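You operate a simulated robot arm through the tools that you are given. There is no shell and no other tool. Be economical: measure what you need, move in short steps, check, and stop when the job is done.

Carry out the task below with a simulated two-armed robot. There is one attempt and no reset: what you move stays moved.

## Task
Take the lid off the red grease can and lay it down on the lane under the arch.

It is judged by the outcome, as a careful person would: the job done as asked, and still so three seconds after it is handed in. It fails if anything else is knocked over, pushed out of place, dropped, spilled or broken. A push-on lid holds only when it is set on centred and level and pressed home; a screw cap is set on level and turned clockwise until tight.

## Robot
Two 7-joint arms with two-finger parallel grippers on one trunk, on a base that drives. Base frame: it is fixed to the floor where the robot stands at the start and does not move with it; the origin is under the middle of the robot, x ahead of it, y to its left, z up. Readings come in m, degrees, newtons and seconds.
The left shoulder is at the start at [0.07, 0.177, 1.02], the right one opposite. With the tool pointing down near the work surface each hand reaches from about 0.3 to 0.74 m from the robot's upright axis, wherever it stands, measured 20 degrees to its own side. Payload 3.43 kg a hand.
The TCP of each hand is the grasp point between the finger pads, 0.03 m short of the fingertips. In the tool frame z runs along the fingers and y along their closing line. Largest opening 0.094 m; finger width 0.028, thickness 0.01; the body of the gripper, 0.05 by 0.096 m, starts 0.055 m behind the TCP.
Orientation is told as [roll, pitch, yaw] about the base's x, y, z axes, in that order, counted from this pose: with the fingers straight down and closing along the base's y, the tool's x points along the base's -x, its y along +y and its z along -z.

## Interface
- The arms move only by the tool nudge_tool. It takes "left_plan", "right_plan" or both (then of equal length, played together; a hand with none holds still); each is a list of rows, each a list of 7 numbers: the shift along the tool's x, y, z in units of 50 mm (1.0 is 50 mm), then the turn, a rotation vector about the tool's x, y, z in units of 4 degrees (1.0 is 4 degrees), then the gripper command, from -1 (fully open) to 1 (shut), values between in proportion. In form: [[x, y, z, ax, ay, az, hand], ...]. A call has 1 to 12 rows; each row shifts and turns the commanded pose from where the row before left it, along the tool's axes as they then stand. A call with a number of a shift or a turn outside -1 to 1 is refused whole. Each row takes 0.2 s and may step no farther than 0.05 m and 8.6 degrees from the row before; otherwise, or with a gripper value out of range, the whole call is refused. A pose out of reach is approached as far as the arm can. The call stops where the force on the tool passes 40 N (or 10 N more than at its start, if that is more) or the arm is blocked; 0.2 s more then pass. The fingers move at their own pace (about 0.153 m/s each) and stop on an object; they squeeze with about 26 N. The grip force told is the motor's: it shows also when the fingers shut on nothing. Time passes only in rows, and 0.2 s behind the last, so rows that do not move let the fingers close. It gives the time, the measured TCP pose, the force on the tool (base axes), the opening and the grip force at its end, in the units of the frame above (readings bear some noise), with the torque about the TCP (base axes, N m) and any sound that the robot's microphone picked up.
- Cameras (640 x 400 px; columns grow to the right, rows downward): "scene" is now at [0.1349, 0.0037, 1.3297]; the picture's right is [0.04, -1.00, 0.00], its down [-0.64, -0.02, -0.77] and it looks along [0.76, 0.03, -0.64] (base axes); focal length 282 px, centre (320, 200). "left" rides on the left gripper at [0.076, -0.014, -0.102] in its tool frame; the picture's right is [0.18, 0.98, 0.00], its down [-0.75, 0.14, -0.64] and it looks along [-0.63, 0.12, 0.77] (tool axes); focal length 243 px, centre (320, 200). "right" rides on the right gripper at [0.076, 0.014, -0.102] in its tool frame; the picture's right is [-0.18, 0.98, 0.00], its down [-0.75, -0.14, -0.64] and it looks along [-0.63, -0.12, 0.77] (tool axes); focal length 243 px, centre (320, 200). There is no depth. A picture from a camera that has moved, and an enlarged one, comes with that camera's place and axes in the base frame and with its lens.
- grab_frame(camera): a new picture of that camera. It takes no simulated time.
- lift_body(by): slides the trunk up (or, below 0, down) by that many m; the arms and the scene camera ride with it, the base frame stays. It gives what a move gives, with no picture.
- drive_base(legs): drives the robot by 1 to 6 legs, each [ahead, turn to the left] in m and degrees, along the robot's own axes; the way and the turn of a leg run together, so that a leg with both is an arc; at most 1.5 m and 180 degrees a leg. The arms and the cameras ride along, it lands a little off, and it stops where it bumps. It gives what a move gives.
- head_to(pan, tilt): turns the head with the scene camera to pan (to the left, within 86 degrees either way) and tilt (down, from -29 to 69), counted from straight ahead of the robot. It gives what a move gives.
- zoom(camera, box): a new picture of the part [left, top, right, bottom] of that camera's present view, enlarged. It takes no simulated time.
- close_job(): hands the job in; it is judged then, once.

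Go step by step. Nothing tells you exact positions but the pictures and the camera data: compare them with the known pose of the tool, close in by small moves and look again before you grip or let go. The budget is 120 turns and 100 pictures, counting those below and the enlarged ones. Unless the task says otherwise, let go and move clear before handing in, and close with one line.

The tools are called after "Request:" by a JSON object that holds its "method" and its "body". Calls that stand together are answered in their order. nudge_tool: Moves the arms, as the interface text tells. Its arguments: {"type":"object","properties":{"left_plan":{"type":"array"},"right_plan":{"type":"array"}},"required":[]} The other tools are called the same way: lift_body (by) slides the trunk up or down; drive_base (legs) drives the base; head_to (pan, tilt) turns the head that bears the scene camera; grab_frame (camera) takes a picture; zoom (camera, box) takes an enlarged picture of a part of a camera's view; close_job () hands the job in.

At the start:

```text
time_s: 0.0
left_ee_pos: [0.502, 0.3037, 1.0551]
left_tcp_rot: [-0.1, 0.1, 0.1]
left_force: [0.0, -0.2, 0.4]
left_moment: [0.01, 0.01, 0.02]
left_finger_gap: 0.0938
left_grip_force: 0.1
right_ee_pos: [0.3475, -0.0892, 1.0182]
right_tcp_rot: [0.0, -0.1, 0.1]
right_force: [-0.8, 0.1, 0.5]
right_moment: [0.01, -0.01, 0.0]
right_finger_gap: 0.0938
right_grip_force: 0.0
trunk travel left (down, up): [-0.6, 0.24]
robot x, y, heading: [0.0017, -0.0001, -0.2]
head pan, tilt: [2.1, 40.0]
```

scene: 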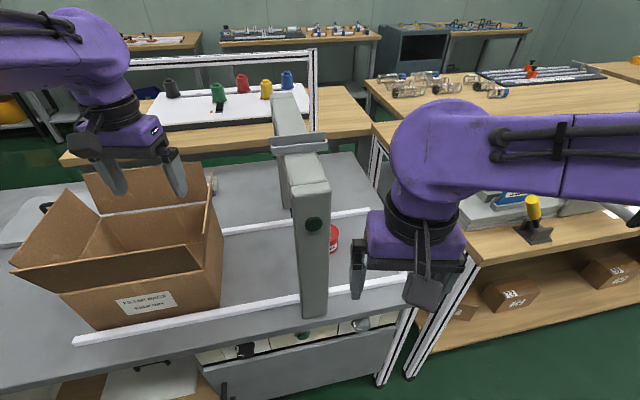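
right: 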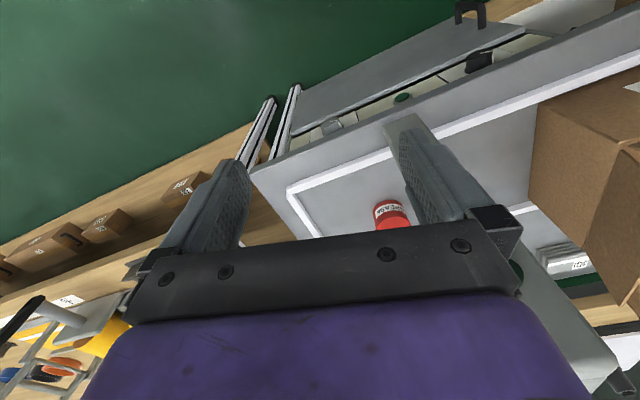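
left: 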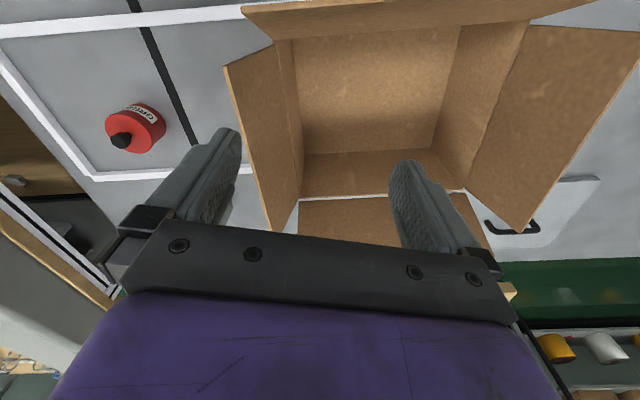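

I see a lane between two white rails, a grey arch spanning it, and the red can (black knob on the lid) just right of or behind the arch. I'll zoom in for measurements first.

Request:
{"method": "zoom", "body": {"camera": "left", "box": [0, 0, 320, 200]}}

Request:
{"method": "zoom", "body": {"camera": "right", "box": [240, 60, 560, 260]}}

Request:
{"method": "zoom", "body": {"camera": "scene", "box": [200, 80, 440, 340]}}

```text
2.00 times, centred on (160, 100) of left
camera zoom: at [0.4265, 0.2891, 1.1587], right [-0.18, 0.98, 0.0], down [0.75, 0.14, 0.64], along [0.63, 0.12, -0.77], focal length 485 px, centre (640, 400)
```

zoom: 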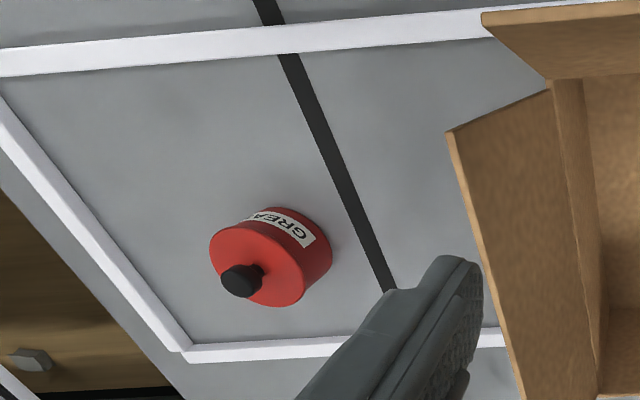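

```text
2.00 times, centred on (400, 160) of right
camera zoom: at [0.2711, -0.0746, 1.1209], right [0.18, 0.98, 0.0], down [0.75, -0.14, 0.64], along [0.63, -0.12, -0.77], focal length 485 px, centre (160, 280)
```

zoom: 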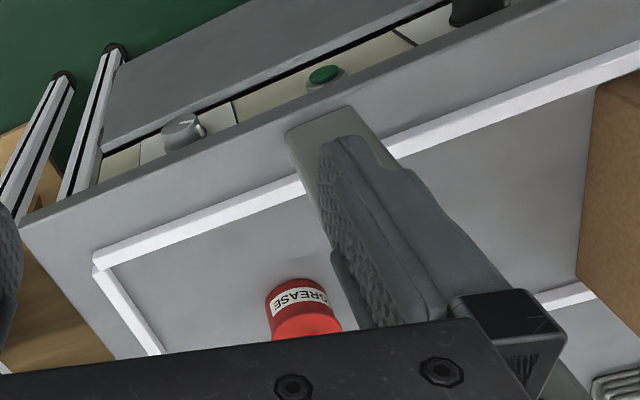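

```text
1.54 times, centred on (320, 210) of scene
camera zoom: at [0.1349, 0.0037, 1.3297], right [0.04, -1.0, 0.0], down [-0.64, -0.02, -0.77], along [0.76, 0.03, -0.64], focal length 434 px, centre (320, 185)
```

zoom: 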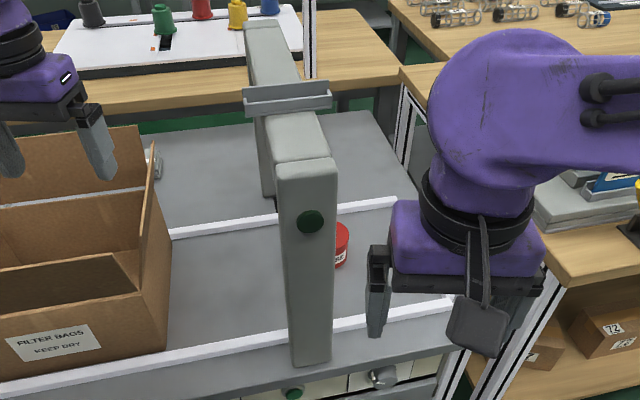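

The rail tops come out near z≈0.73, the can near (0.63, 0.02), and the arch is yawed about 16° just to its left. I'll move the right hand off to the right and turn it so it can come in from the right side, tilted, under the beam.

Request:
{"method": "nudge_tool", "body": {"right_plan": [[0, -1, 0, 0, 0, 0, -1], [0, -1, 0, 0, 0, 0, -1], [0, -1, 0, 0, 0, 0, -1], [-0.5, -1, 0, 0, 0, 0, -1], [0, 0, 0, 0, 0, 1, -1], [0, 0, 0, 0, 0, 1, -1], [0, 0, 0, 0, 0, 1, -1], [0, 0, 0, 0, 0, 1, -1], [0, 0, 0, 0, 0, 1, -1], [0, 0, 0, 0, 0, 1, -1], [0, 0, 0, 0, 0, 1, -1], [0, 0, 0, 0, 0, 1, -1]]}}

Request:
{"method": "nudge_tool", "body": {"right_plan": [[0, 0, 0, 0, 0, 1, -1], [0, 0, 0, 0, 0, 1, -1], [0, 0, 0, 0, 0, 1, -1], [0, 0, 0, 0, 0, 1, -1], [0, 0, 0, 0, 0, 1, -1], [0, 0, 0, 0, 0, 1, -1], [0, 0, 0, 0, 0, 1, -1], [0, 0, 0, 0, 0, 1, -1], [0, 0, 0, 0, 0, 1, -1], [0, 0, 0, 0, 0, 1, -1], [0, 0, 0, 0, 0, 1, -1], [0, 0, 0, 0, 0, 1, -1]]}}

Request:
{"method": "grab_frame", "body": {"camera": "right"}}

Request:
{"method": "grab_frame", "body": {"camera": "scene"}}

```text
refused: row 4 steps farther than a row can; nothing moved
```

```text
time_s: 2.6
left_ee_pos: [0.5022, 0.3038, 1.0558]
left_tcp_rot: [0.0, 0.0, 0.0]
left_force: [0.0, 0.5, 0.7]
left_moment: [-0.01, -0.03, -0.03]
left_finger_gap: 0.0939
left_grip_force: 0.0
right_ee_pos: [0.3469, -0.0881, 1.0179]
right_tcp_rot: [0.0, 0.0, -48.0]
right_force: [1.4, -0.7, 0.0]
right_moment: [-0.01, 0.01, -0.05]
right_finger_gap: 0.094
right_grip_force: 0.1
trunk travel left (down, up): [-0.6, 0.24]
robot x, y, heading: [-0.0032, -0.0005, -0.1]
head pan, tilt: [2.1, 40.0]
```

```text
93 pictures are left
camera right: at [0.3068, -0.0228, 1.1212], right [0.85, 0.52, 0.0], down [0.4, -0.65, 0.64], along [0.33, -0.55, -0.77], focal length 243 px, centre (320, 200)
```

right: 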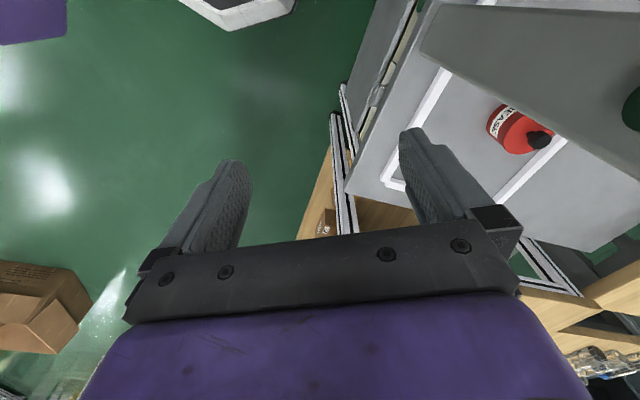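

```text
92 pictures are left
camera scene: at [0.1349, 0.0037, 1.3297], right [0.04, -1.0, 0.0], down [-0.64, -0.02, -0.77], along [0.76, 0.03, -0.64], focal length 282 px, centre (320, 200)
```

scene: 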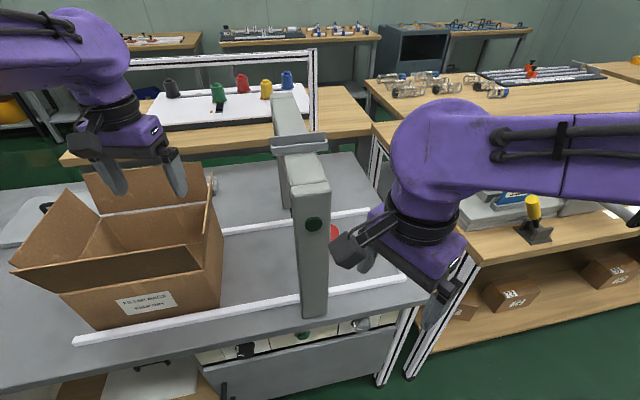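

The knob triangulates to about (0.658, 0.008, 0.795). Next I move the right hand right and ahead, then finish the yaw.

Request:
{"method": "nudge_tool", "body": {"right_plan": [[-0.95, 0, 0, 0, 0, 0, -1], [-0.95, 0, 0, 0, 0, 0, -1], [-0.95, 0, 0, 0, 0, 0, -1], [-0.95, 0, 0, 0, 0, 0, -1], [-0.5, 0, 0, 0, 0, 0, -1], [0, 0, 0, 0, 0, 1, -1], [0, 0, 0, 0, 0, 1, -1], [0, 0, 0, 0, 0, 1, -1], [0, 0, 0, 0, 0, 1, -1], [0, 0, 0, 0, 0, 1, -1], [0, 0, 0, 0, 0, 1, -1]]}}

Request:
{"method": "nudge_tool", "body": {"right_plan": [[0, 0, 0, 0, 0, 1, -1], [0, 0, 0, 0, 0, 1, -1], [0, 0, 0, 0, 0, 1, -1], [0, 0, 0, 0, 0, 1, -1], [0, 0, 0, 0, 0, 0.5, -1], [0, 0, 0, 0, 1, 0, -1], [0, 0, 0, 0, 1, 0, -1], [0, 0, 0, 0, 1, 0, -1], [0, 0, 0, 0, 1, 0, -1], [0, 0, 0, 0, 1, 0, -1], [0, 0, 0, 0, 1, 0, -1]]}}

Request:
{"method": "nudge_tool", "body": {"right_plan": [[0, 0, 0, 0, 1, 0, -1], [0, 0, 0, 0, 1, 0, -1], [0, 0, 0, 0, 1, 0, -1], [0, 0, 0, 0, 1, 0, -1], [0, 0, 0, 0, 1, 0, -1], [0, 0, 0, 0, 0.25, 0, -1]]}}

Request:
{"method": "grab_frame", "body": {"camera": "right"}}

Request:
{"method": "grab_frame", "body": {"camera": "scene"}}

```text
time_s: 5.0
left_ee_pos: [0.502, 0.304, 1.0552]
left_tcp_rot: [0.0, 0.1, 0.1]
left_force: [0.1, -0.5, -0.4]
left_moment: [-0.01, 0.02, 0.01]
left_finger_gap: 0.0936
left_grip_force: 0.0
right_ee_pos: [0.4913, -0.2483, 1.0182]
right_tcp_rot: [0.0, 0.0, -72.0]
right_force: [0.1, 0.5, -0.2]
right_moment: [0.02, 0.0, -0.01]
right_finger_gap: 0.0939
right_grip_force: 0.1
trunk travel left (down, up): [-0.6, 0.24]
robot x, y, heading: [0.0022, -0.0025, 0.1]
head pan, tilt: [2.1, 40.0]
```

```text
time_s: 7.4
left_ee_pos: [0.501, 0.3036, 1.0561]
left_tcp_rot: [0.0, 0.0, 0.0]
left_force: [0.6, -0.6, 1.5]
left_moment: [-0.01, -0.01, -0.01]
left_finger_gap: 0.094
left_grip_force: 0.0
right_ee_pos: [0.491, -0.249, 1.0173]
right_tcp_rot: [0.1, 24.1, -89.8]
right_force: [0.2, -0.5, 0.0]
right_moment: [0.0, -0.02, -0.01]
right_finger_gap: 0.0939
right_grip_force: 0.0
trunk travel left (down, up): [-0.6, 0.24]
robot x, y, heading: [0.0009, 0.0025, -0.0]
head pan, tilt: [2.1, 40.0]
```

```text
time_s: 8.8
left_ee_pos: [0.502, 0.303, 1.0562]
left_tcp_rot: [-0.1, 0.0, 0.1]
left_force: [0.2, -0.1, 0.0]
left_moment: [0.02, 0.01, 0.02]
left_finger_gap: 0.094
left_grip_force: 0.0
right_ee_pos: [0.4909, -0.2489, 1.0177]
right_tcp_rot: [0.0, 45.1, -89.9]
right_force: [-1.0, -0.5, -0.2]
right_moment: [-0.01, -0.01, 0.01]
right_finger_gap: 0.0943
right_grip_force: 0.0
trunk travel left (down, up): [-0.6, 0.24]
robot x, y, heading: [-0.0005, 0.001, -0.2]
head pan, tilt: [2.1, 40.0]
```

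```text
91 pictures are left
camera right: at [0.5056, -0.267, 1.1449], right [0.98, -0.13, -0.13], down [-0.14, -0.99, -0.08], along [-0.12, 0.1, -0.99], focal length 243 px, centre (320, 200)
```

right: 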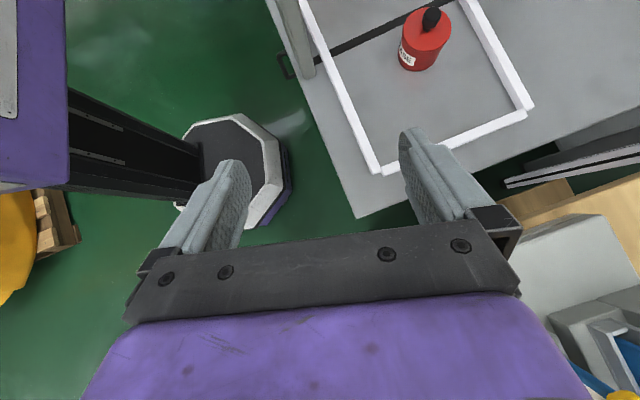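

```text
90 pictures are left
camera scene: at [0.1348, 0.0037, 1.3298], right [0.04, -1.0, 0.0], down [-0.64, -0.02, -0.77], along [0.77, 0.03, -0.64], focal length 282 px, centre (320, 200)
```

scene: 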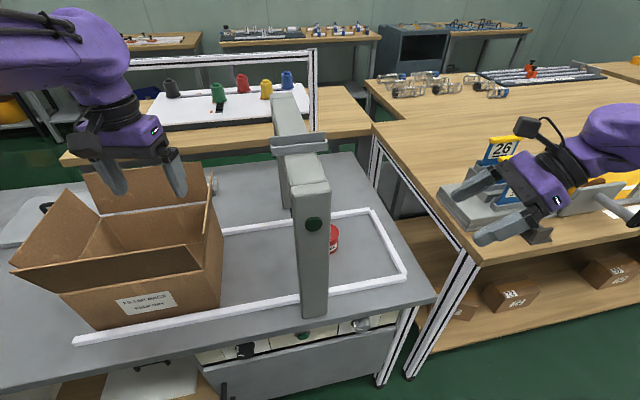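

The tilted approach works. I close in to a stand-off beside the can and add 12° more tilt.

Request:
{"method": "nudge_tool", "body": {"right_plan": [[0.103, 0.477, 0.66, 0, 0, 0, -1], [0.103, 0.477, 0.66, 0, 0, 0, -1], [0.103, 0.477, 0.66, 0, 0, 0, -1], [0.103, 0.477, 0.66, 0, 0, 0, -1], [0.103, 0.477, 0.66, 0, 0, 0, -1], [0.103, 0.477, 0.66, 0, 0, 0, -1], [0.103, 0.477, 0.66, 0, 0, 0, -1], [0, 0, 0, 0, 1, 0, -1], [0, 0, 0, 0, 1, 0, -1], [0, 0, 0, 0, 1, 0, -1]]}}

Request:
{"method": "grab_frame", "body": {"camera": "right"}}

Request:
{"method": "grab_frame", "body": {"camera": "scene"}}

Request:
{"method": "grab_frame", "body": {"camera": "left"}}

```text
time_s: 11.0
left_ee_pos: [0.5021, 0.3033, 1.056]
left_tcp_rot: [0.0, -0.1, 0.0]
left_force: [0.2, 0.5, 0.3]
left_moment: [0.01, 0.02, -0.02]
left_finger_gap: 0.0941
left_grip_force: 0.0
right_ee_pos: [0.6576, -0.0591, 0.8794]
right_tcp_rot: [0.0, 57.1, -89.8]
right_force: [0.3, -0.3, 0.6]
right_moment: [-0.01, 0.01, 0.02]
right_finger_gap: 0.0938
right_grip_force: 0.0
trunk travel left (down, up): [-0.6, 0.24]
robot x, y, heading: [-0.0008, -0.0019, 0.5]
head pan, tilt: [2.1, 40.0]
```

```text
89 pictures are left
camera right: at [0.6715, -0.105, 0.9995], right [0.98, -0.1, -0.15], down [-0.14, -0.95, -0.28], along [-0.12, 0.3, -0.95], focal length 243 px, centre (320, 200)
```

right: 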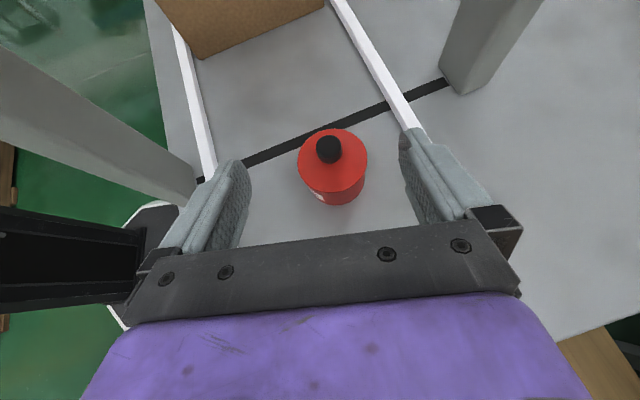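

```text
88 pictures are left
camera scene: at [0.1352, 0.0032, 1.3297], right [0.04, -1.0, 0.0], down [-0.64, -0.02, -0.77], along [0.76, 0.03, -0.64], focal length 282 px, centre (320, 200)
```

scene: 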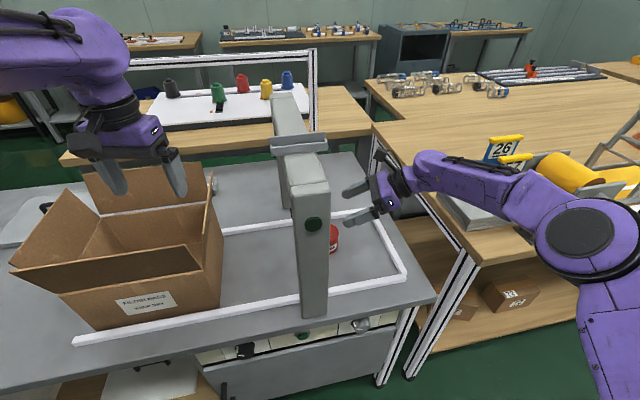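

```text
87 pictures are left
camera left: at [0.4268, 0.2887, 1.1587], right [-0.18, 0.98, 0.0], down [0.75, 0.14, 0.64], along [0.63, 0.12, -0.77], focal length 243 px, centre (320, 200)
```

left: 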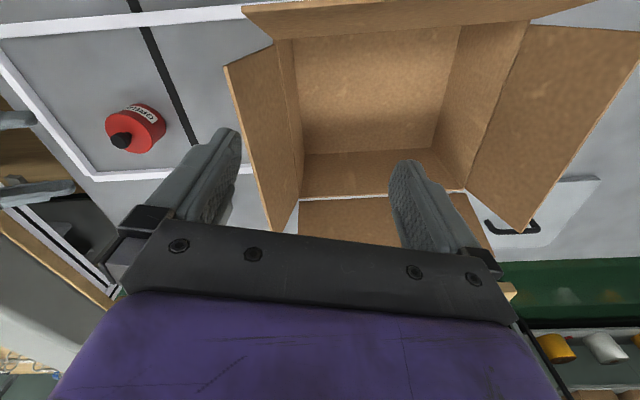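

Request:
{"method": "zoom", "body": {"camera": "right", "box": [270, 110, 398, 220]}}

Request:
{"method": "zoom", "body": {"camera": "left", "box": [90, 90, 190, 165]}}

```text
3.64 times, centred on (334, 165) of right
camera zoom: at [0.6715, -0.105, 0.9995], right [0.98, -0.1, -0.15], down [-0.14, -0.95, -0.28], along [-0.12, 0.3, -0.95], focal length 882 px, centre (269, 327)
```

zoom: 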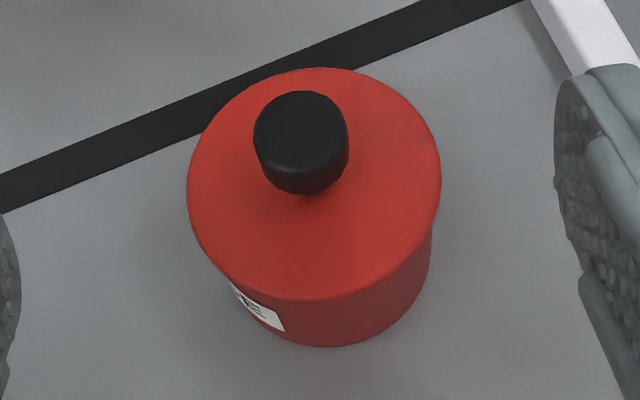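

```text
5.33 times, centred on (140, 128) of left
camera zoom: at [0.4268, 0.2887, 1.1587], right [-0.18, 0.98, 0.0], down [0.75, 0.14, 0.64], along [0.63, 0.12, -0.77], focal length 1294 px, centre (1280, 587)
```

zoom: 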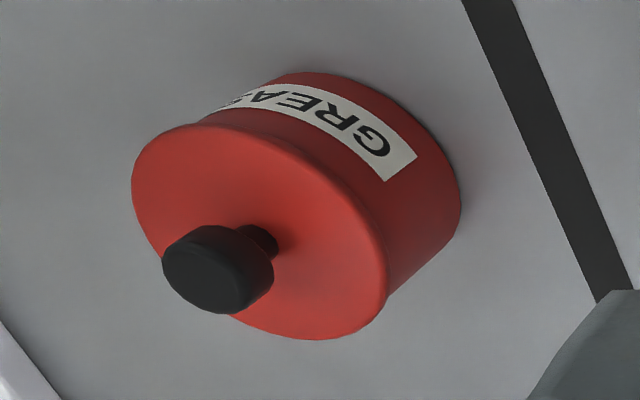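

The lid is about 6 cm wide with a mushroom knob centred at (0.660, 0.004), lid top z≈0.773 and knob top ≈0.803. I'll move in so the fingertips straddle the knob, then check.

Request:
{"method": "nudge_tool", "body": {"right_plan": [[-0.167, 0.012, 0.413, 0, 0, 0, -0.6], [-0.167, 0.012, 0.413, 0, 0, 0, -0.4], [-0.167, 0.012, 0.413, 0, 0, 0, -0.2], [-0.15, 0.012, 0.4, 0, 0, 0, -0.2], [0, 0, 0, 0, 0, 0, -0.2]]}}

Request:
{"method": "zoom", "body": {"camera": "right", "box": [220, 70, 460, 220]}}

Request:
{"method": "zoom", "body": {"camera": "left", "box": [0, 40, 240, 190]}}

```text
time_s: 12.2
left_ee_pos: [0.5017, 0.3041, 1.0568]
left_tcp_rot: [0.0, 0.1, 0.0]
left_force: [-0.9, -0.6, 0.0]
left_moment: [0.0, 0.02, -0.02]
left_finger_gap: 0.0939
left_grip_force: 0.1
right_ee_pos: [0.6597, -0.0084, 0.8069]
right_tcp_rot: [0.0, 57.1, -89.8]
right_force: [0.4, 0.5, -0.6]
right_moment: [-0.02, 0.01, 0.04]
right_finger_gap: 0.0563
right_grip_force: 0.1
trunk travel left (down, up): [-0.6, 0.24]
robot x, y, heading: [-0.0006, 0.0019, -0.2]
head pan, tilt: [2.1, 40.0]
```

```text
2.67 times, centred on (340, 145) of right
camera zoom: at [0.6736, -0.0537, 0.9281], right [0.98, -0.1, -0.15], down [-0.14, -0.95, -0.28], along [-0.12, 0.3, -0.95], focal length 647 px, centre (267, 347)
```

zoom: 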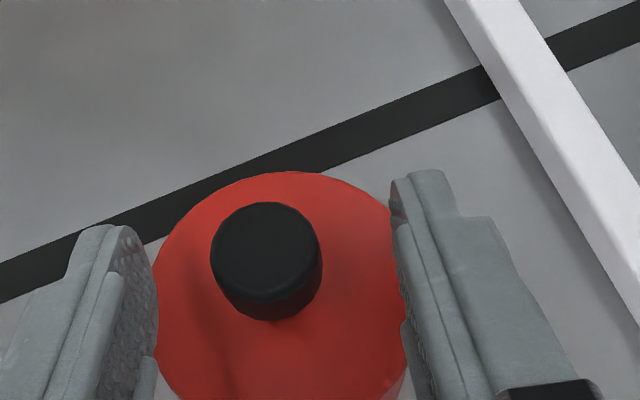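

```text
2.67 times, centred on (120, 115) of left
camera zoom: at [0.4263, 0.2889, 1.1589], right [-0.18, 0.98, 0.0], down [0.75, 0.14, 0.64], along [0.63, 0.12, -0.77], focal length 647 px, centre (853, 427)
```

zoom: 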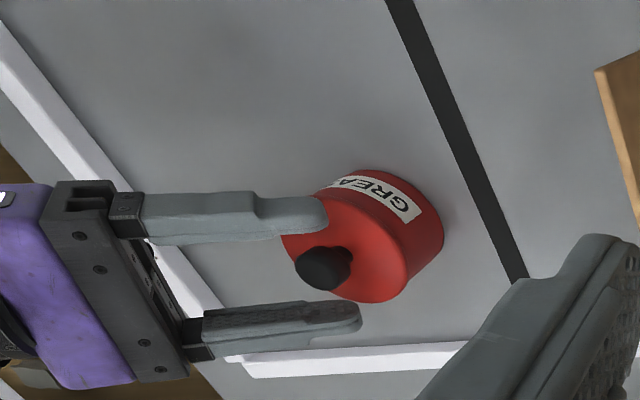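

The fingers straddle the knob and are nearly centred. I go 4 mm deeper and close.

Request:
{"method": "nudge_tool", "body": {"right_plan": [[0.044, 0, 0.067, 0, 0, 0, -0.2], [0, 0, 0, 0, 0, 0, 0.2], [0, 0, 0, 0, 0, 0, 0.4], [0, 0, 0, 0, 0, 0, 0.6], [0, 0, 0, 0, 0, 0, 1], [0, 0, 0, 0, 0, 0, 1]]}}

Request:
{"method": "zoom", "body": {"camera": "right", "box": [220, 70, 460, 220]}}

Request:
{"method": "zoom", "body": {"camera": "left", "box": [0, 40, 240, 190]}}

```text
time_s: 13.6
left_ee_pos: [0.5023, 0.3042, 1.0555]
left_tcp_rot: [0.0, 0.0, 0.0]
left_force: [0.4, 0.2, 0.3]
left_moment: [0.06, 0.01, 0.01]
left_finger_gap: 0.0942
left_grip_force: 0.0
right_ee_pos: [0.6598, -0.0041, 0.8071]
right_tcp_rot: [0.0, 57.0, -89.9]
right_force: [0.8, -0.2, -1.0]
right_moment: [0.06, -0.03, 0.02]
right_finger_gap: 0.0224
right_grip_force: 25.7
trunk travel left (down, up): [-0.6, 0.24]
robot x, y, heading: [0.0009, 0.0011, 0.0]
head pan, tilt: [2.1, 40.0]
```

```text
2.67 times, centred on (340, 145) of right
camera zoom: at [0.6739, -0.0497, 0.9285], right [0.98, -0.1, -0.15], down [-0.14, -0.95, -0.28], along [-0.12, 0.3, -0.95], focal length 647 px, centre (267, 347)
```

zoom: 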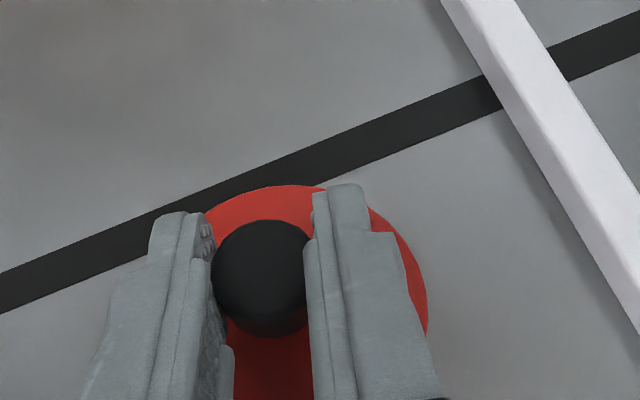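

```text
2.67 times, centred on (120, 115) of left
camera zoom: at [0.4266, 0.2892, 1.1586], right [-0.18, 0.98, 0.0], down [0.75, 0.14, 0.64], along [0.63, 0.12, -0.77], focal length 647 px, centre (853, 427)
```

zoom: 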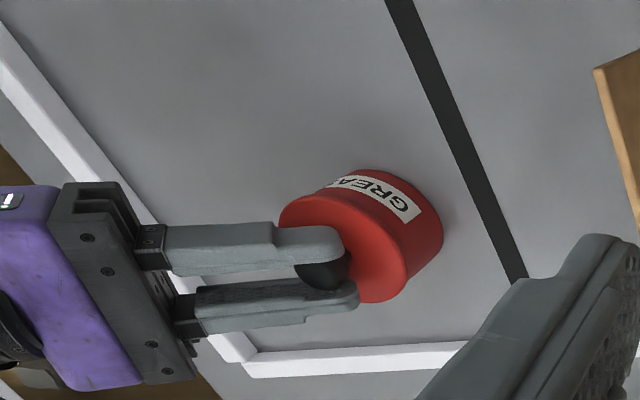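

Knob gripped (gap 22 mm, 26 N). Now a slow 1 cm straight lift to see whether the lid comes free.

Request:
{"method": "nudge_tool", "body": {"right_plan": [[0.042, 0, -0.027, 0, 0, 0, 1], [0.042, 0, -0.027, 0, 0, 0, 1], [0.084, 0, -0.055, 0, 0, 0, 1]]}}

Request:
{"method": "zoom", "body": {"camera": "left", "box": [60, 80, 200, 180]}}

```text
time_s: 14.4
left_ee_pos: [0.5033, 0.3041, 1.0559]
left_tcp_rot: [0.0, 0.0, -0.1]
left_force: [0.4, 0.3, -0.1]
left_moment: [0.01, 0.01, -0.01]
left_finger_gap: 0.0938
left_grip_force: 0.1
right_ee_pos: [0.66, -0.004, 0.8191]
right_tcp_rot: [0.0, 57.0, -90.0]
right_force: [0.1, 1.0, -3.5]
right_moment: [-0.02, 0.0, -0.02]
right_finger_gap: 0.0226
right_grip_force: 25.7
trunk travel left (down, up): [-0.6, 0.24]
robot x, y, heading: [0.0, 0.0018, 0.2]
head pan, tilt: [2.1, 40.0]
```

```text
4.00 times, centred on (130, 130) of left
camera zoom: at [0.4271, 0.2891, 1.1585], right [-0.18, 0.98, 0.0], down [0.75, 0.14, 0.64], along [0.63, 0.12, -0.77], focal length 970 px, centre (1080, 480)
```

zoom: 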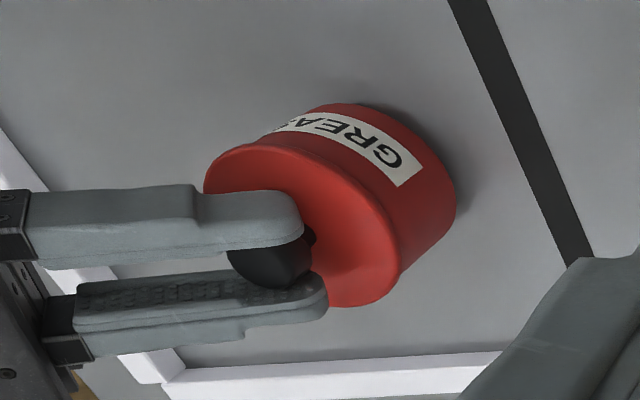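

The whole can rose with the lid, so the lid is a tight fit and the other hand must hold the body. I set the can back down exactly where it was.

Request:
{"method": "nudge_tool", "body": {"right_plan": [[-0.084, 0, 0.055, 0, 0, 0, 1], [-0.042, 0, 0.027, 0, 0, 0, 1], [-0.042, 0, 0.027, 0, 0, 0, 1]]}}

Request:
{"method": "zoom", "body": {"camera": "left", "box": [60, 80, 200, 180]}}

Request:
{"method": "grab_frame", "body": {"camera": "scene"}}

```text
time_s: 15.2
left_ee_pos: [0.5031, 0.3031, 1.0556]
left_tcp_rot: [0.1, -0.1, 0.0]
left_force: [-0.4, -0.1, 0.2]
left_moment: [0.0, 0.0, 0.03]
left_finger_gap: 0.0942
left_grip_force: 0.1
right_ee_pos: [0.6606, -0.0052, 0.8089]
right_tcp_rot: [0.2, 56.9, -89.9]
right_force: [-0.3, -0.8, -2.0]
right_moment: [-0.03, 0.0, 0.01]
right_finger_gap: 0.0225
right_grip_force: 25.5
trunk travel left (down, up): [-0.6, 0.24]
robot x, y, heading: [0.0031, -0.0021, 0.1]
head pan, tilt: [2.1, 40.0]
```

```text
4.00 times, centred on (130, 130) of left
camera zoom: at [0.4268, 0.2891, 1.1586], right [-0.18, 0.98, 0.0], down [0.75, 0.14, 0.64], along [0.63, 0.12, -0.77], focal length 970 px, centre (1080, 480)
```

zoom: 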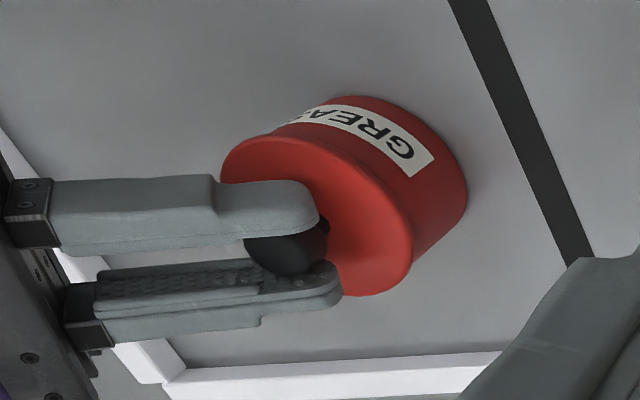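

```text
78 pictures are left
camera scene: at [0.1352, 0.0036, 1.3298], right [0.04, -1.0, 0.0], down [-0.64, -0.02, -0.77], along [0.76, 0.03, -0.64], focal length 282 px, centre (320, 200)
```

scene: 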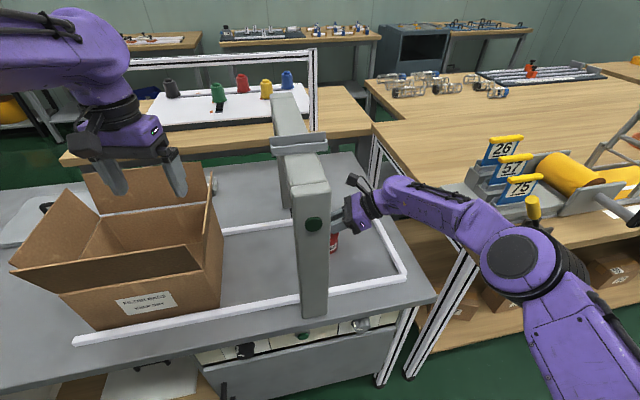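

Back in place in the picture. I take off the last millimetre of hang.

Request:
{"method": "nudge_tool", "body": {"right_plan": [[-0.017, 0, 0.011, 0, 0, 0, 1], [0, 0, 0, 0, 0, 0, 1]]}}

Request:
{"method": "head_to", "body": {"pan": -12, "tilt": 48}}

Request:
{"method": "grab_frame", "body": {"camera": "scene"}}

```text
time_s: 15.8
left_ee_pos: [0.5015, 0.3051, 1.0557]
left_tcp_rot: [0.0, 0.0, 0.0]
left_force: [-0.5, 0.1, -0.2]
left_moment: [0.02, 0.01, -0.01]
left_finger_gap: 0.094
left_grip_force: 0.1
right_ee_pos: [0.6613, -0.0046, 0.8084]
right_tcp_rot: [0.2, 57.1, -89.8]
right_force: [2.5, 0.3, 4.5]
right_moment: [0.06, -0.07, 0.0]
right_finger_gap: 0.0227
right_grip_force: 26.3
trunk travel left (down, up): [-0.6, 0.24]
robot x, y, heading: [0.0011, -0.0001, -0.2]
head pan, tilt: [2.1, 40.0]
```

```text
time_s: 16.6
left_ee_pos: [0.5016, 0.3043, 1.0553]
left_tcp_rot: [0.0, 0.0, 0.1]
left_force: [0.1, -0.5, -0.5]
left_moment: [0.01, 0.04, -0.01]
left_finger_gap: 0.0942
left_grip_force: 0.2
right_ee_pos: [0.6607, -0.0051, 0.8091]
right_tcp_rot: [0.2, 57.1, -89.7]
right_force: [5.0, 0.7, 8.0]
right_moment: [0.13, -0.14, -0.07]
right_finger_gap: 0.0224
right_grip_force: 26.4
trunk travel left (down, up): [-0.6, 0.24]
robot x, y, heading: [-0.0024, 0.0008, -0.0]
head pan, tilt: [-12.0, 48.0]
```

```text
77 pictures are left
camera scene: at [0.1267, -0.0156, 1.3185], right [-0.21, -0.98, 0.0], down [-0.73, 0.15, -0.67], along [0.66, -0.14, -0.74], focal length 282 px, centre (320, 200)
```

scene: 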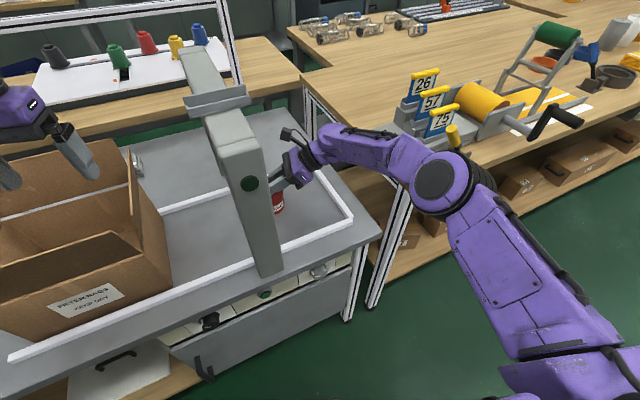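

The can stands firmly again. I plan to hold its body with the left hand coming from the front, right of the near leg. To make room for it I first regrip the knob with the right hand yawed 20° away.

Request:
{"method": "nudge_tool", "body": {"right_plan": [[0.012, 0, -0.008, 0, 0, 0, 0.4], [0, 0, 0, 0, 0, 0, 0.1], [0, 0.02, 0, 0.839, 0, -0.545, -0.2], [0, 0.02, 0, 0.839, 0, -0.545, -0.2], [0, 0.02, 0, 0.839, 0, -0.545, -0.2], [0, 0.02, 0, 0.839, 0, -0.545, -0.2], [0, 0, 0, 0.839, 0, -0.545, -0.2], [0, 0, 0, 0, 0, 0, -0.2]]}}

Request:
{"method": "zoom", "body": {"camera": "right", "box": [220, 70, 460, 220]}}

Request:
{"method": "zoom", "body": {"camera": "left", "box": [60, 80, 200, 180]}}

```text
time_s: 18.4
left_ee_pos: [0.5026, 0.3048, 1.0558]
left_tcp_rot: [0.0, 0.0, 0.0]
left_force: [0.3, 0.1, 0.6]
left_moment: [-0.01, 0.01, 0.0]
left_finger_gap: 0.0942
left_grip_force: 0.1
right_ee_pos: [0.6259, -0.0152, 0.807]
right_tcp_rot: [-0.1, 57.0, -69.8]
right_force: [0.5, -0.2, 0.7]
right_moment: [0.04, 0.0, 0.0]
right_finger_gap: 0.0569
right_grip_force: 0.6
right hand out of reach, approached as far as the arm can: row 5, 6, 7
trunk travel left (down, up): [-0.6, 0.24]
robot x, y, heading: [-0.0012, -0.0015, 0.0]
head pan, tilt: [-12.0, 48.0]
```

```text
2.67 times, centred on (340, 145) of right
camera zoom: at [0.6545, -0.0516, 0.9276], right [0.96, 0.24, -0.15], down [0.19, -0.94, -0.28], along [-0.21, 0.24, -0.95], focal length 647 px, centre (267, 347)
```

zoom: 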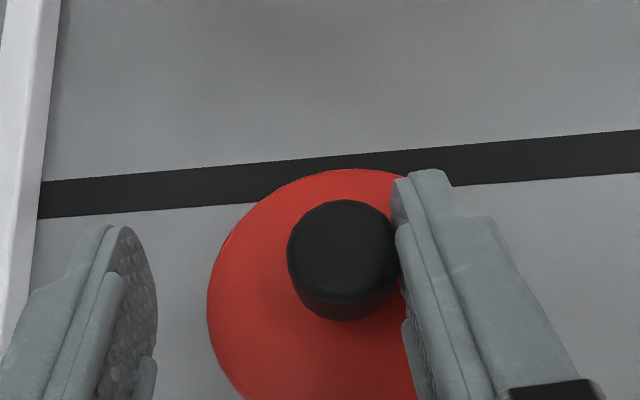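

```text
4.00 times, centred on (130, 130) of left
camera zoom: at [0.4268, 0.2894, 1.1585], right [-0.18, 0.98, 0.0], down [0.75, 0.14, 0.64], along [0.63, 0.12, -0.77], focal length 970 px, centre (1080, 480)
```

zoom: 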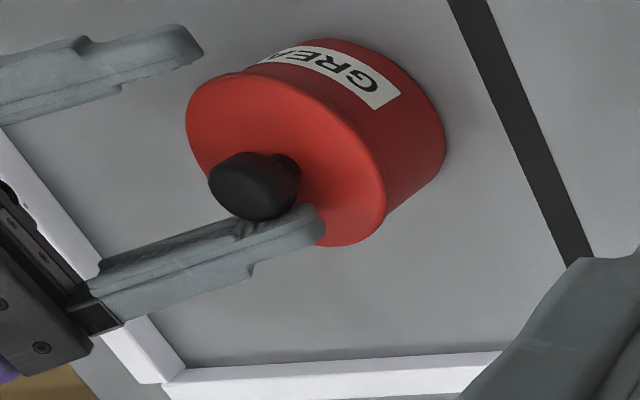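

The arm ran out of reach there and the finger dragged the can about 2 cm toward me, so I'll have to put that back. First I open, lift the trunk clear, and back the right hand out so I can reposition the base.

Request:
{"method": "nudge_tool", "body": {"right_plan": [[0, 0, 0, 0, 0, 0, -1], [0, 0, 0, 0, 0, 0, -1]]}}

Request:
{"method": "lift_body", "body": {"by": 0.22}}

Request:
{"method": "nudge_tool", "body": {"right_plan": [[0, 0, -0.9, 0, 0, 0, -1], [0, 0, -0.9, 0, 0, 0, -1], [0, 0, -0.9, 0, 0, 0, -1]]}}

Request:
{"method": "grab_frame", "body": {"camera": "scene"}}

Request:
{"method": "grab_frame", "body": {"camera": "left"}}

```text
time_s: 19.0
left_ee_pos: [0.5026, 0.3038, 1.0562]
left_tcp_rot: [0.0, 0.0, 0.0]
left_force: [-0.5, 0.4, -0.5]
left_moment: [-0.01, -0.01, 0.01]
left_finger_gap: 0.094
left_grip_force: 0.0
right_ee_pos: [0.6262, -0.0149, 0.8079]
right_tcp_rot: [0.0, 57.0, -69.9]
right_force: [-0.4, -0.7, 0.2]
right_moment: [0.0, 0.02, 0.01]
right_finger_gap: 0.094
right_grip_force: 0.1
trunk travel left (down, up): [-0.6, 0.24]
robot x, y, heading: [-0.0012, -0.0002, -0.1]
head pan, tilt: [-12.0, 48.0]
```

```text
time_s: 21.3
left_ee_pos: [0.5022, 0.3041, 1.2758]
left_tcp_rot: [0.0, 0.0, 0.0]
left_force: [0.2, 0.2, 0.1]
left_moment: [-0.01, 0.01, -0.01]
left_finger_gap: 0.094
left_grip_force: 0.1
right_ee_pos: [0.626, -0.0145, 1.0276]
right_tcp_rot: [0.0, 57.0, -69.9]
right_force: [0.3, 0.4, -0.5]
right_moment: [-0.04, -0.01, 0.01]
right_finger_gap: 0.0938
right_grip_force: 0.1
trunk travel left (down, up): [-0.82, 0.02]
robot x, y, heading: [0.0053, -0.0029, 0.1]
head pan, tilt: [-12.0, 48.0]
```

```text
time_s: 22.1
left_ee_pos: [0.5027, 0.3031, 1.2762]
left_tcp_rot: [0.1, 0.0, 0.0]
left_force: [-0.5, -0.8, 0.8]
left_moment: [0.0, 0.01, -0.01]
left_finger_gap: 0.094
left_grip_force: 0.1
right_ee_pos: [0.6385, -0.1324, 1.0873]
right_tcp_rot: [0.0, 57.1, -69.9]
right_force: [0.3, 1.0, -0.3]
right_moment: [0.04, 0.02, 0.0]
right_finger_gap: 0.0941
right_grip_force: 0.0
right hand out of reach, approached as far as the arm can: row 1, 2, 3
trunk travel left (down, up): [-0.82, 0.02]
robot x, y, heading: [0.0012, -0.0015, 0.2]
head pan, tilt: [-12.0, 48.0]
```

```text
74 pictures are left
camera scene: at [0.1267, -0.0174, 1.5383], right [-0.21, -0.98, 0.0], down [-0.73, 0.16, -0.67], along [0.65, -0.14, -0.74], focal length 282 px, centre (320, 200)
```

scene: 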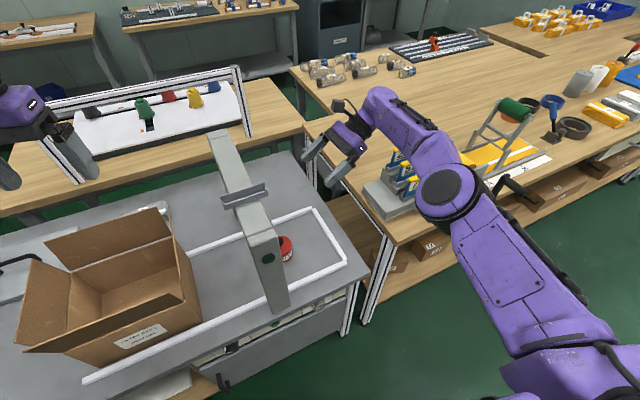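

```text
73 pictures are left
camera left: at [0.4263, 0.2877, 1.3791], right [-0.18, 0.98, 0.0], down [0.75, 0.14, 0.64], along [0.63, 0.12, -0.77], focal length 243 px, centre (320, 200)
```

left: 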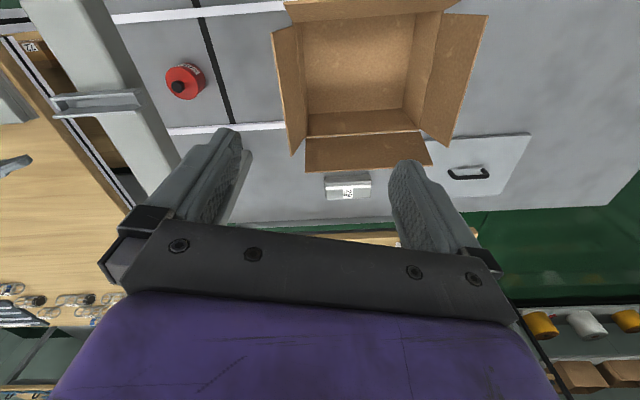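

Now I tuck the right hand back and up, then drive to a spot front-right of the table facing the can.

Request:
{"method": "nudge_tool", "body": {"right_plan": [[0, -0.95, 0, 0, 0, 0, -1], [0, -0.95, 0, 0, 0, 0, -1], [0, -0.95, 0, 0, 0, 0, -1], [0, -0.95, 0, 0, 0, 0, -1], [0.8, 0, -0.52, 0, 0, 0, -1], [0.8, 0, -0.52, 0, 0, 0, -1], [0.8, 0, -0.52, 0, 0, 0, -1]]}}

Request:
{"method": "drive_base", "body": {"legs": [[0, -63], [0.29, 0], [0, 93]]}}

Request:
{"method": "head_to", "body": {"pan": 0, "tilt": 52}}

Request:
{"method": "grab_frame", "body": {"camera": "scene"}}

Request:
{"method": "grab_frame", "body": {"camera": "right"}}

```text
time_s: 23.7
left_ee_pos: [0.4999, 0.3032, 1.2764]
left_tcp_rot: [0.0, -0.1, 0.0]
left_force: [0.2, 0.7, 0.4]
left_moment: [0.05, 0.0, 0.0]
left_finger_gap: 0.0936
left_grip_force: 0.0
right_ee_pos: [0.4588, -0.2017, 1.2332]
right_tcp_rot: [0.1, 57.1, -69.9]
right_force: [0.2, -0.4, 0.2]
right_moment: [-0.01, -0.03, 0.0]
right_finger_gap: 0.0939
right_grip_force: 0.0
trunk travel left (down, up): [-0.82, 0.02]
robot x, y, heading: [0.0034, -0.0027, 0.2]
head pan, tilt: [-12.0, 48.0]
```

```text
time_s: 32.4
left_ee_pos: [0.4111, 0.2578, 1.2755]
left_tcp_rot: [0.0, 0.1, 29.9]
left_force: [-0.1, -0.4, 0.5]
left_moment: [-0.02, 0.0, 0.0]
left_finger_gap: 0.0939
left_grip_force: 0.0
right_ee_pos: [0.6264, -0.2011, 1.2317]
right_tcp_rot: [0.0, 57.0, -40.0]
right_force: [-0.2, -1.0, 0.6]
right_moment: [-0.02, -0.03, 0.02]
right_finger_gap: 0.0942
right_grip_force: 0.2
trunk travel left (down, up): [-0.82, 0.02]
robot x, y, heading: [0.1241, -0.2558, 30.0]
head pan, tilt: [-12.0, 48.0]
```

```text
time_s: 33.1
left_ee_pos: [0.4121, 0.2572, 1.276]
left_tcp_rot: [-0.1, 0.0, 29.8]
left_force: [0.9, 0.4, -0.4]
left_moment: [-0.01, 0.03, -0.01]
left_finger_gap: 0.0941
left_grip_force: 0.1
right_ee_pos: [0.6268, -0.2011, 1.2333]
right_tcp_rot: [0.0, 57.0, -40.0]
right_force: [0.0, -0.1, 0.3]
right_moment: [0.0, -0.04, -0.01]
right_finger_gap: 0.0941
right_grip_force: 0.0
trunk travel left (down, up): [-0.82, 0.02]
robot x, y, heading: [0.1275, -0.2554, 29.8]
head pan, tilt: [0.0, 52.0]
```

```text
72 pictures are left
camera scene: at [0.2357, -0.1929, 1.533], right [0.5, -0.87, 0.0], down [-0.68, -0.39, -0.62], along [0.53, 0.31, -0.79], focal length 282 px, centre (320, 200)
```

scene: 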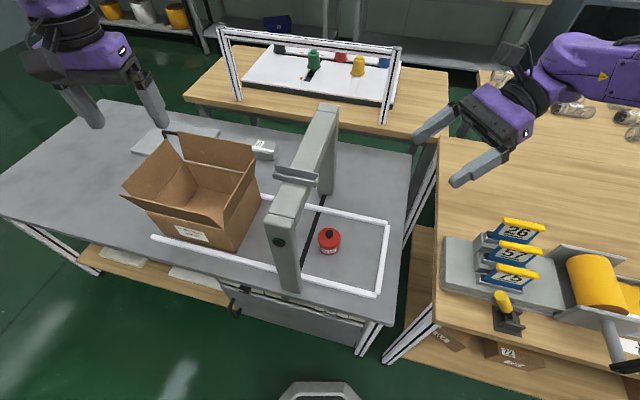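

```text
71 pictures are left
camera right: at [0.6695, -0.2185, 1.3529], right [0.71, 0.69, -0.15], down [0.64, -0.72, -0.28], along [-0.31, 0.1, -0.95], focal length 243 px, centre (320, 200)
```

right: 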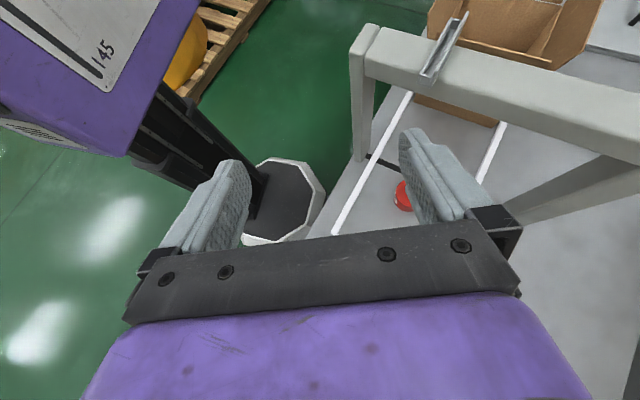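

The new stance gives good access. I move the left hand across to the right of the near leg while turning the right hand so it points about 120° in world yaw.

Request:
{"method": "nudge_tool", "body": {"left_plan": [[0.497, -0.8, 0, 0, 0, 0, -1], [0.497, -0.8, 0, 0, 0, 0, -1], [0.497, -0.8, 0, 0, 0, 0, -1], [0.497, -0.8, 0, 0, 0, 0, -1], [0.497, -0.8, 0, 0, 0, 0, -1], [0.497, -0.8, 0, 0, 0, 0, -1], [0.497, -0.8, 0, 0, 0, 0, -1], [0.497, -0.8, 0, 0, 0, 0, -1]], "right_plan": [[0, 0, 0, -0.839, 0, 0.545, -1], [0, 0, 0, -0.839, 0, 0.545, -1], [0, 0, 0, -0.839, 0, 0.545, -1], [0, 0, 0, -0.839, 0, 0.545, -1], [0, 0, 0, -0.839, 0, 0.545, -1], [0, 0, 0, 0, 0, 0, -1], [0, 0, 0, 0, 0, 0, -1], [0, 0, 0, 0, 0, 0, -1]]}}

Request:
{"method": "nudge_tool", "body": {"left_plan": [[0, 0, 0, 0, -1, 0, -1], [0, 0, 0, 0, -1, 0, -1], [0, 0, 0, 0, -1, 0, -1], [0, 0, 0, 0, -1, 0, -1], [0, 0, 0, 0, -1, 0, -1], [0, 0, 0, 0, -1, 0, -1], [0, 0, 0, 0, -1, 0, -1], [0, 0, 0, 0, -1, 0, -1], [0, 0, 0, 0, -1, 0, -1], [0, 0, 0, 0, -1, 0, -1], [0, 0, 0, 0, -1, 0, -1], [0, 0, 0, 0, -1, 0, -1]]}}

Request:
{"method": "grab_frame", "body": {"camera": "scene"}}

Request:
{"method": "grab_frame", "body": {"camera": "right"}}

Request:
{"method": "grab_frame", "body": {"camera": "left"}}

```text
time_s: 35.0
left_ee_pos: [0.4962, -0.053, 1.2627]
left_tcp_rot: [0.2, -0.2, 29.8]
left_force: [-0.3, -0.2, 0.4]
left_moment: [0.06, 0.04, -0.01]
left_finger_gap: 0.0938
left_grip_force: 0.0
left hand out of reach, approached as far as the arm can: row 2, 3, 4, 5, 6
right_ee_pos: [0.627, -0.2037, 1.2325]
right_tcp_rot: [0.1, 57.0, -60.0]
right_force: [0.3, -0.6, -0.1]
right_moment: [0.02, 0.0, -0.03]
right_finger_gap: 0.0939
right_grip_force: 0.1
trunk travel left (down, up): [-0.82, 0.02]
robot x, y, heading: [0.1284, -0.2539, 29.9]
head pan, tilt: [0.0, 52.0]
```

```text
time_s: 37.5
left_ee_pos: [0.4997, -0.0515, 1.2604]
left_tcp_rot: [0.1, -48.1, 29.8]
left_force: [-0.3, -0.8, -0.2]
left_moment: [0.0, 0.03, 0.02]
left_finger_gap: 0.0938
left_grip_force: 0.0
right_ee_pos: [0.6264, -0.2002, 1.233]
right_tcp_rot: [0.1, 57.0, -60.1]
right_force: [-0.1, -0.8, 1.0]
right_moment: [-0.03, 0.01, 0.0]
right_finger_gap: 0.094
right_grip_force: 0.0
trunk travel left (down, up): [-0.82, 0.02]
robot x, y, heading: [0.1263, -0.2564, 29.7]
head pan, tilt: [0.0, 52.0]
```

```text
70 pictures are left
camera scene: at [0.2357, -0.1932, 1.533], right [0.5, -0.87, 0.0], down [-0.68, -0.39, -0.62], along [0.53, 0.31, -0.79], focal length 282 px, centre (320, 200)
```

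scene: 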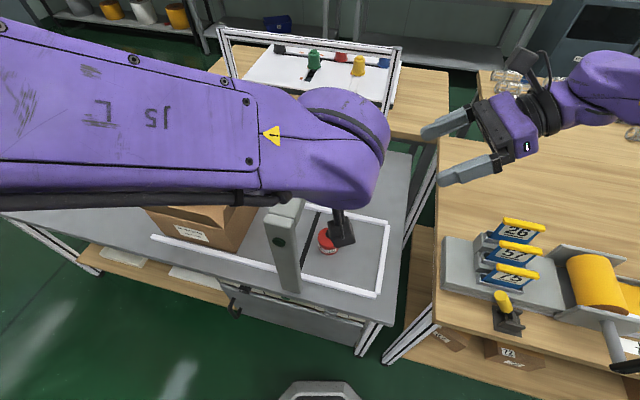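

```text
69 pictures are left
camera right: at [0.6609, -0.2325, 1.3534], right [0.9, 0.4, -0.15], down [0.35, -0.89, -0.28], along [-0.25, 0.2, -0.95], focal length 243 px, centre (320, 200)
```

right: 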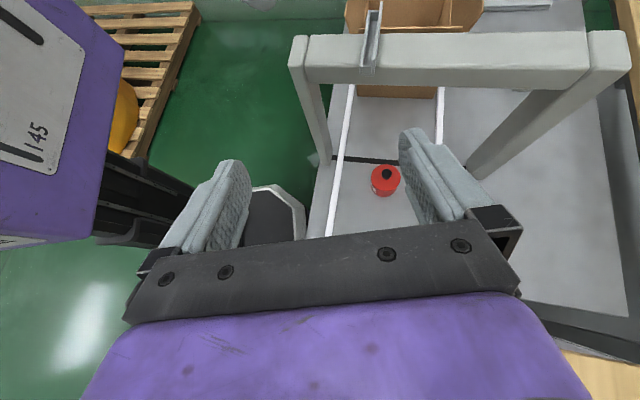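

```text
68 pictures are left
camera left: at [0.3968, -0.1272, 1.273], right [-0.6, 0.79, -0.14], down [-0.05, 0.13, 0.99], along [0.8, 0.6, -0.04], focal length 243 px, centre (320, 200)
```

left: 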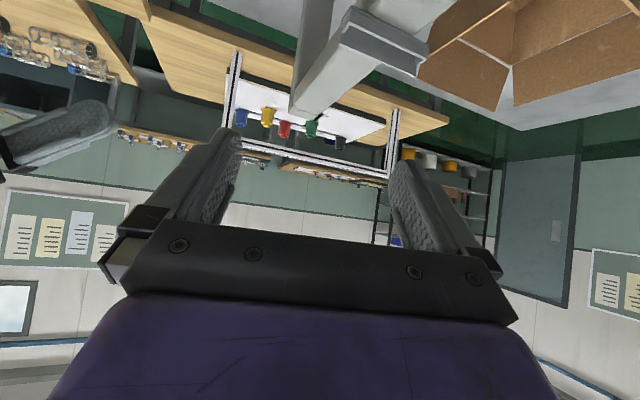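

From here the left forearm would have to cross the arch. A stance farther round to the right end should bring it in front of the near leg instead. Both hands are above everything, so I drive there.

Request:
{"method": "drive_base", "body": {"legs": [[0, -90.5], [0.314, 0], [0, 118]]}}

Request:
{"method": "grab_frame", "body": {"camera": "scene"}}

Request:
{"method": "grab_frame", "body": {"camera": "right"}}

```text
time_s: 48.5
left_ee_pos: [0.5122, -0.1737, 1.2602]
left_tcp_rot: [0.1, -48.0, 57.7]
left_force: [-0.1, 0.6, 0.1]
left_moment: [0.01, 0.0, 0.03]
left_finger_gap: 0.0938
left_grip_force: 0.0
right_ee_pos: [0.6956, -0.2459, 1.2325]
right_tcp_rot: [0.1, 57.0, -32.2]
right_force: [0.0, 0.7, -1.0]
right_moment: [0.02, -0.02, 0.02]
right_finger_gap: 0.0941
right_grip_force: 0.1
trunk travel left (down, up): [-0.82, 0.02]
robot x, y, heading: [0.2805, -0.5275, 57.5]
head pan, tilt: [0.0, 52.0]
```

```text
67 pictures are left
camera scene: at [0.3464, -0.423, 1.533], right [0.85, -0.53, 0.0], down [-0.42, -0.67, -0.62], along [0.33, 0.52, -0.79], focal length 282 px, centre (320, 200)
```

scene: 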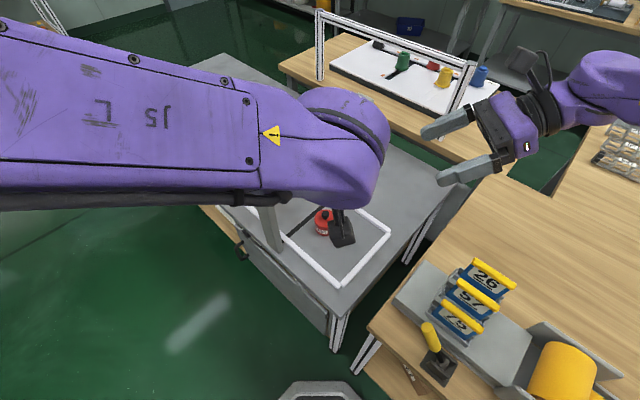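

```text
66 pictures are left
camera right: at [0.7402, -0.2591, 1.3534], right [0.61, 0.78, -0.15], down [0.73, -0.62, -0.28], along [-0.32, 0.06, -0.95], focal length 243 px, centre (320, 200)
```

right: 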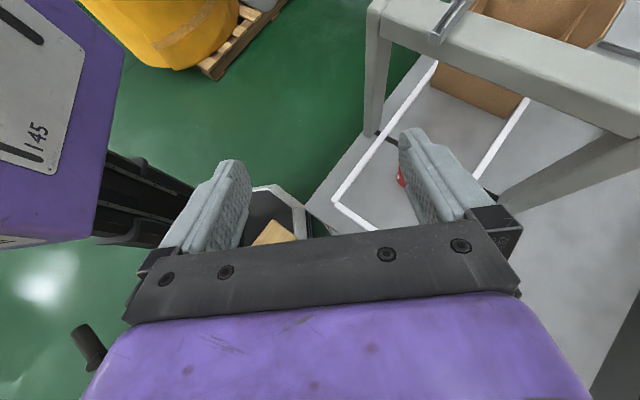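

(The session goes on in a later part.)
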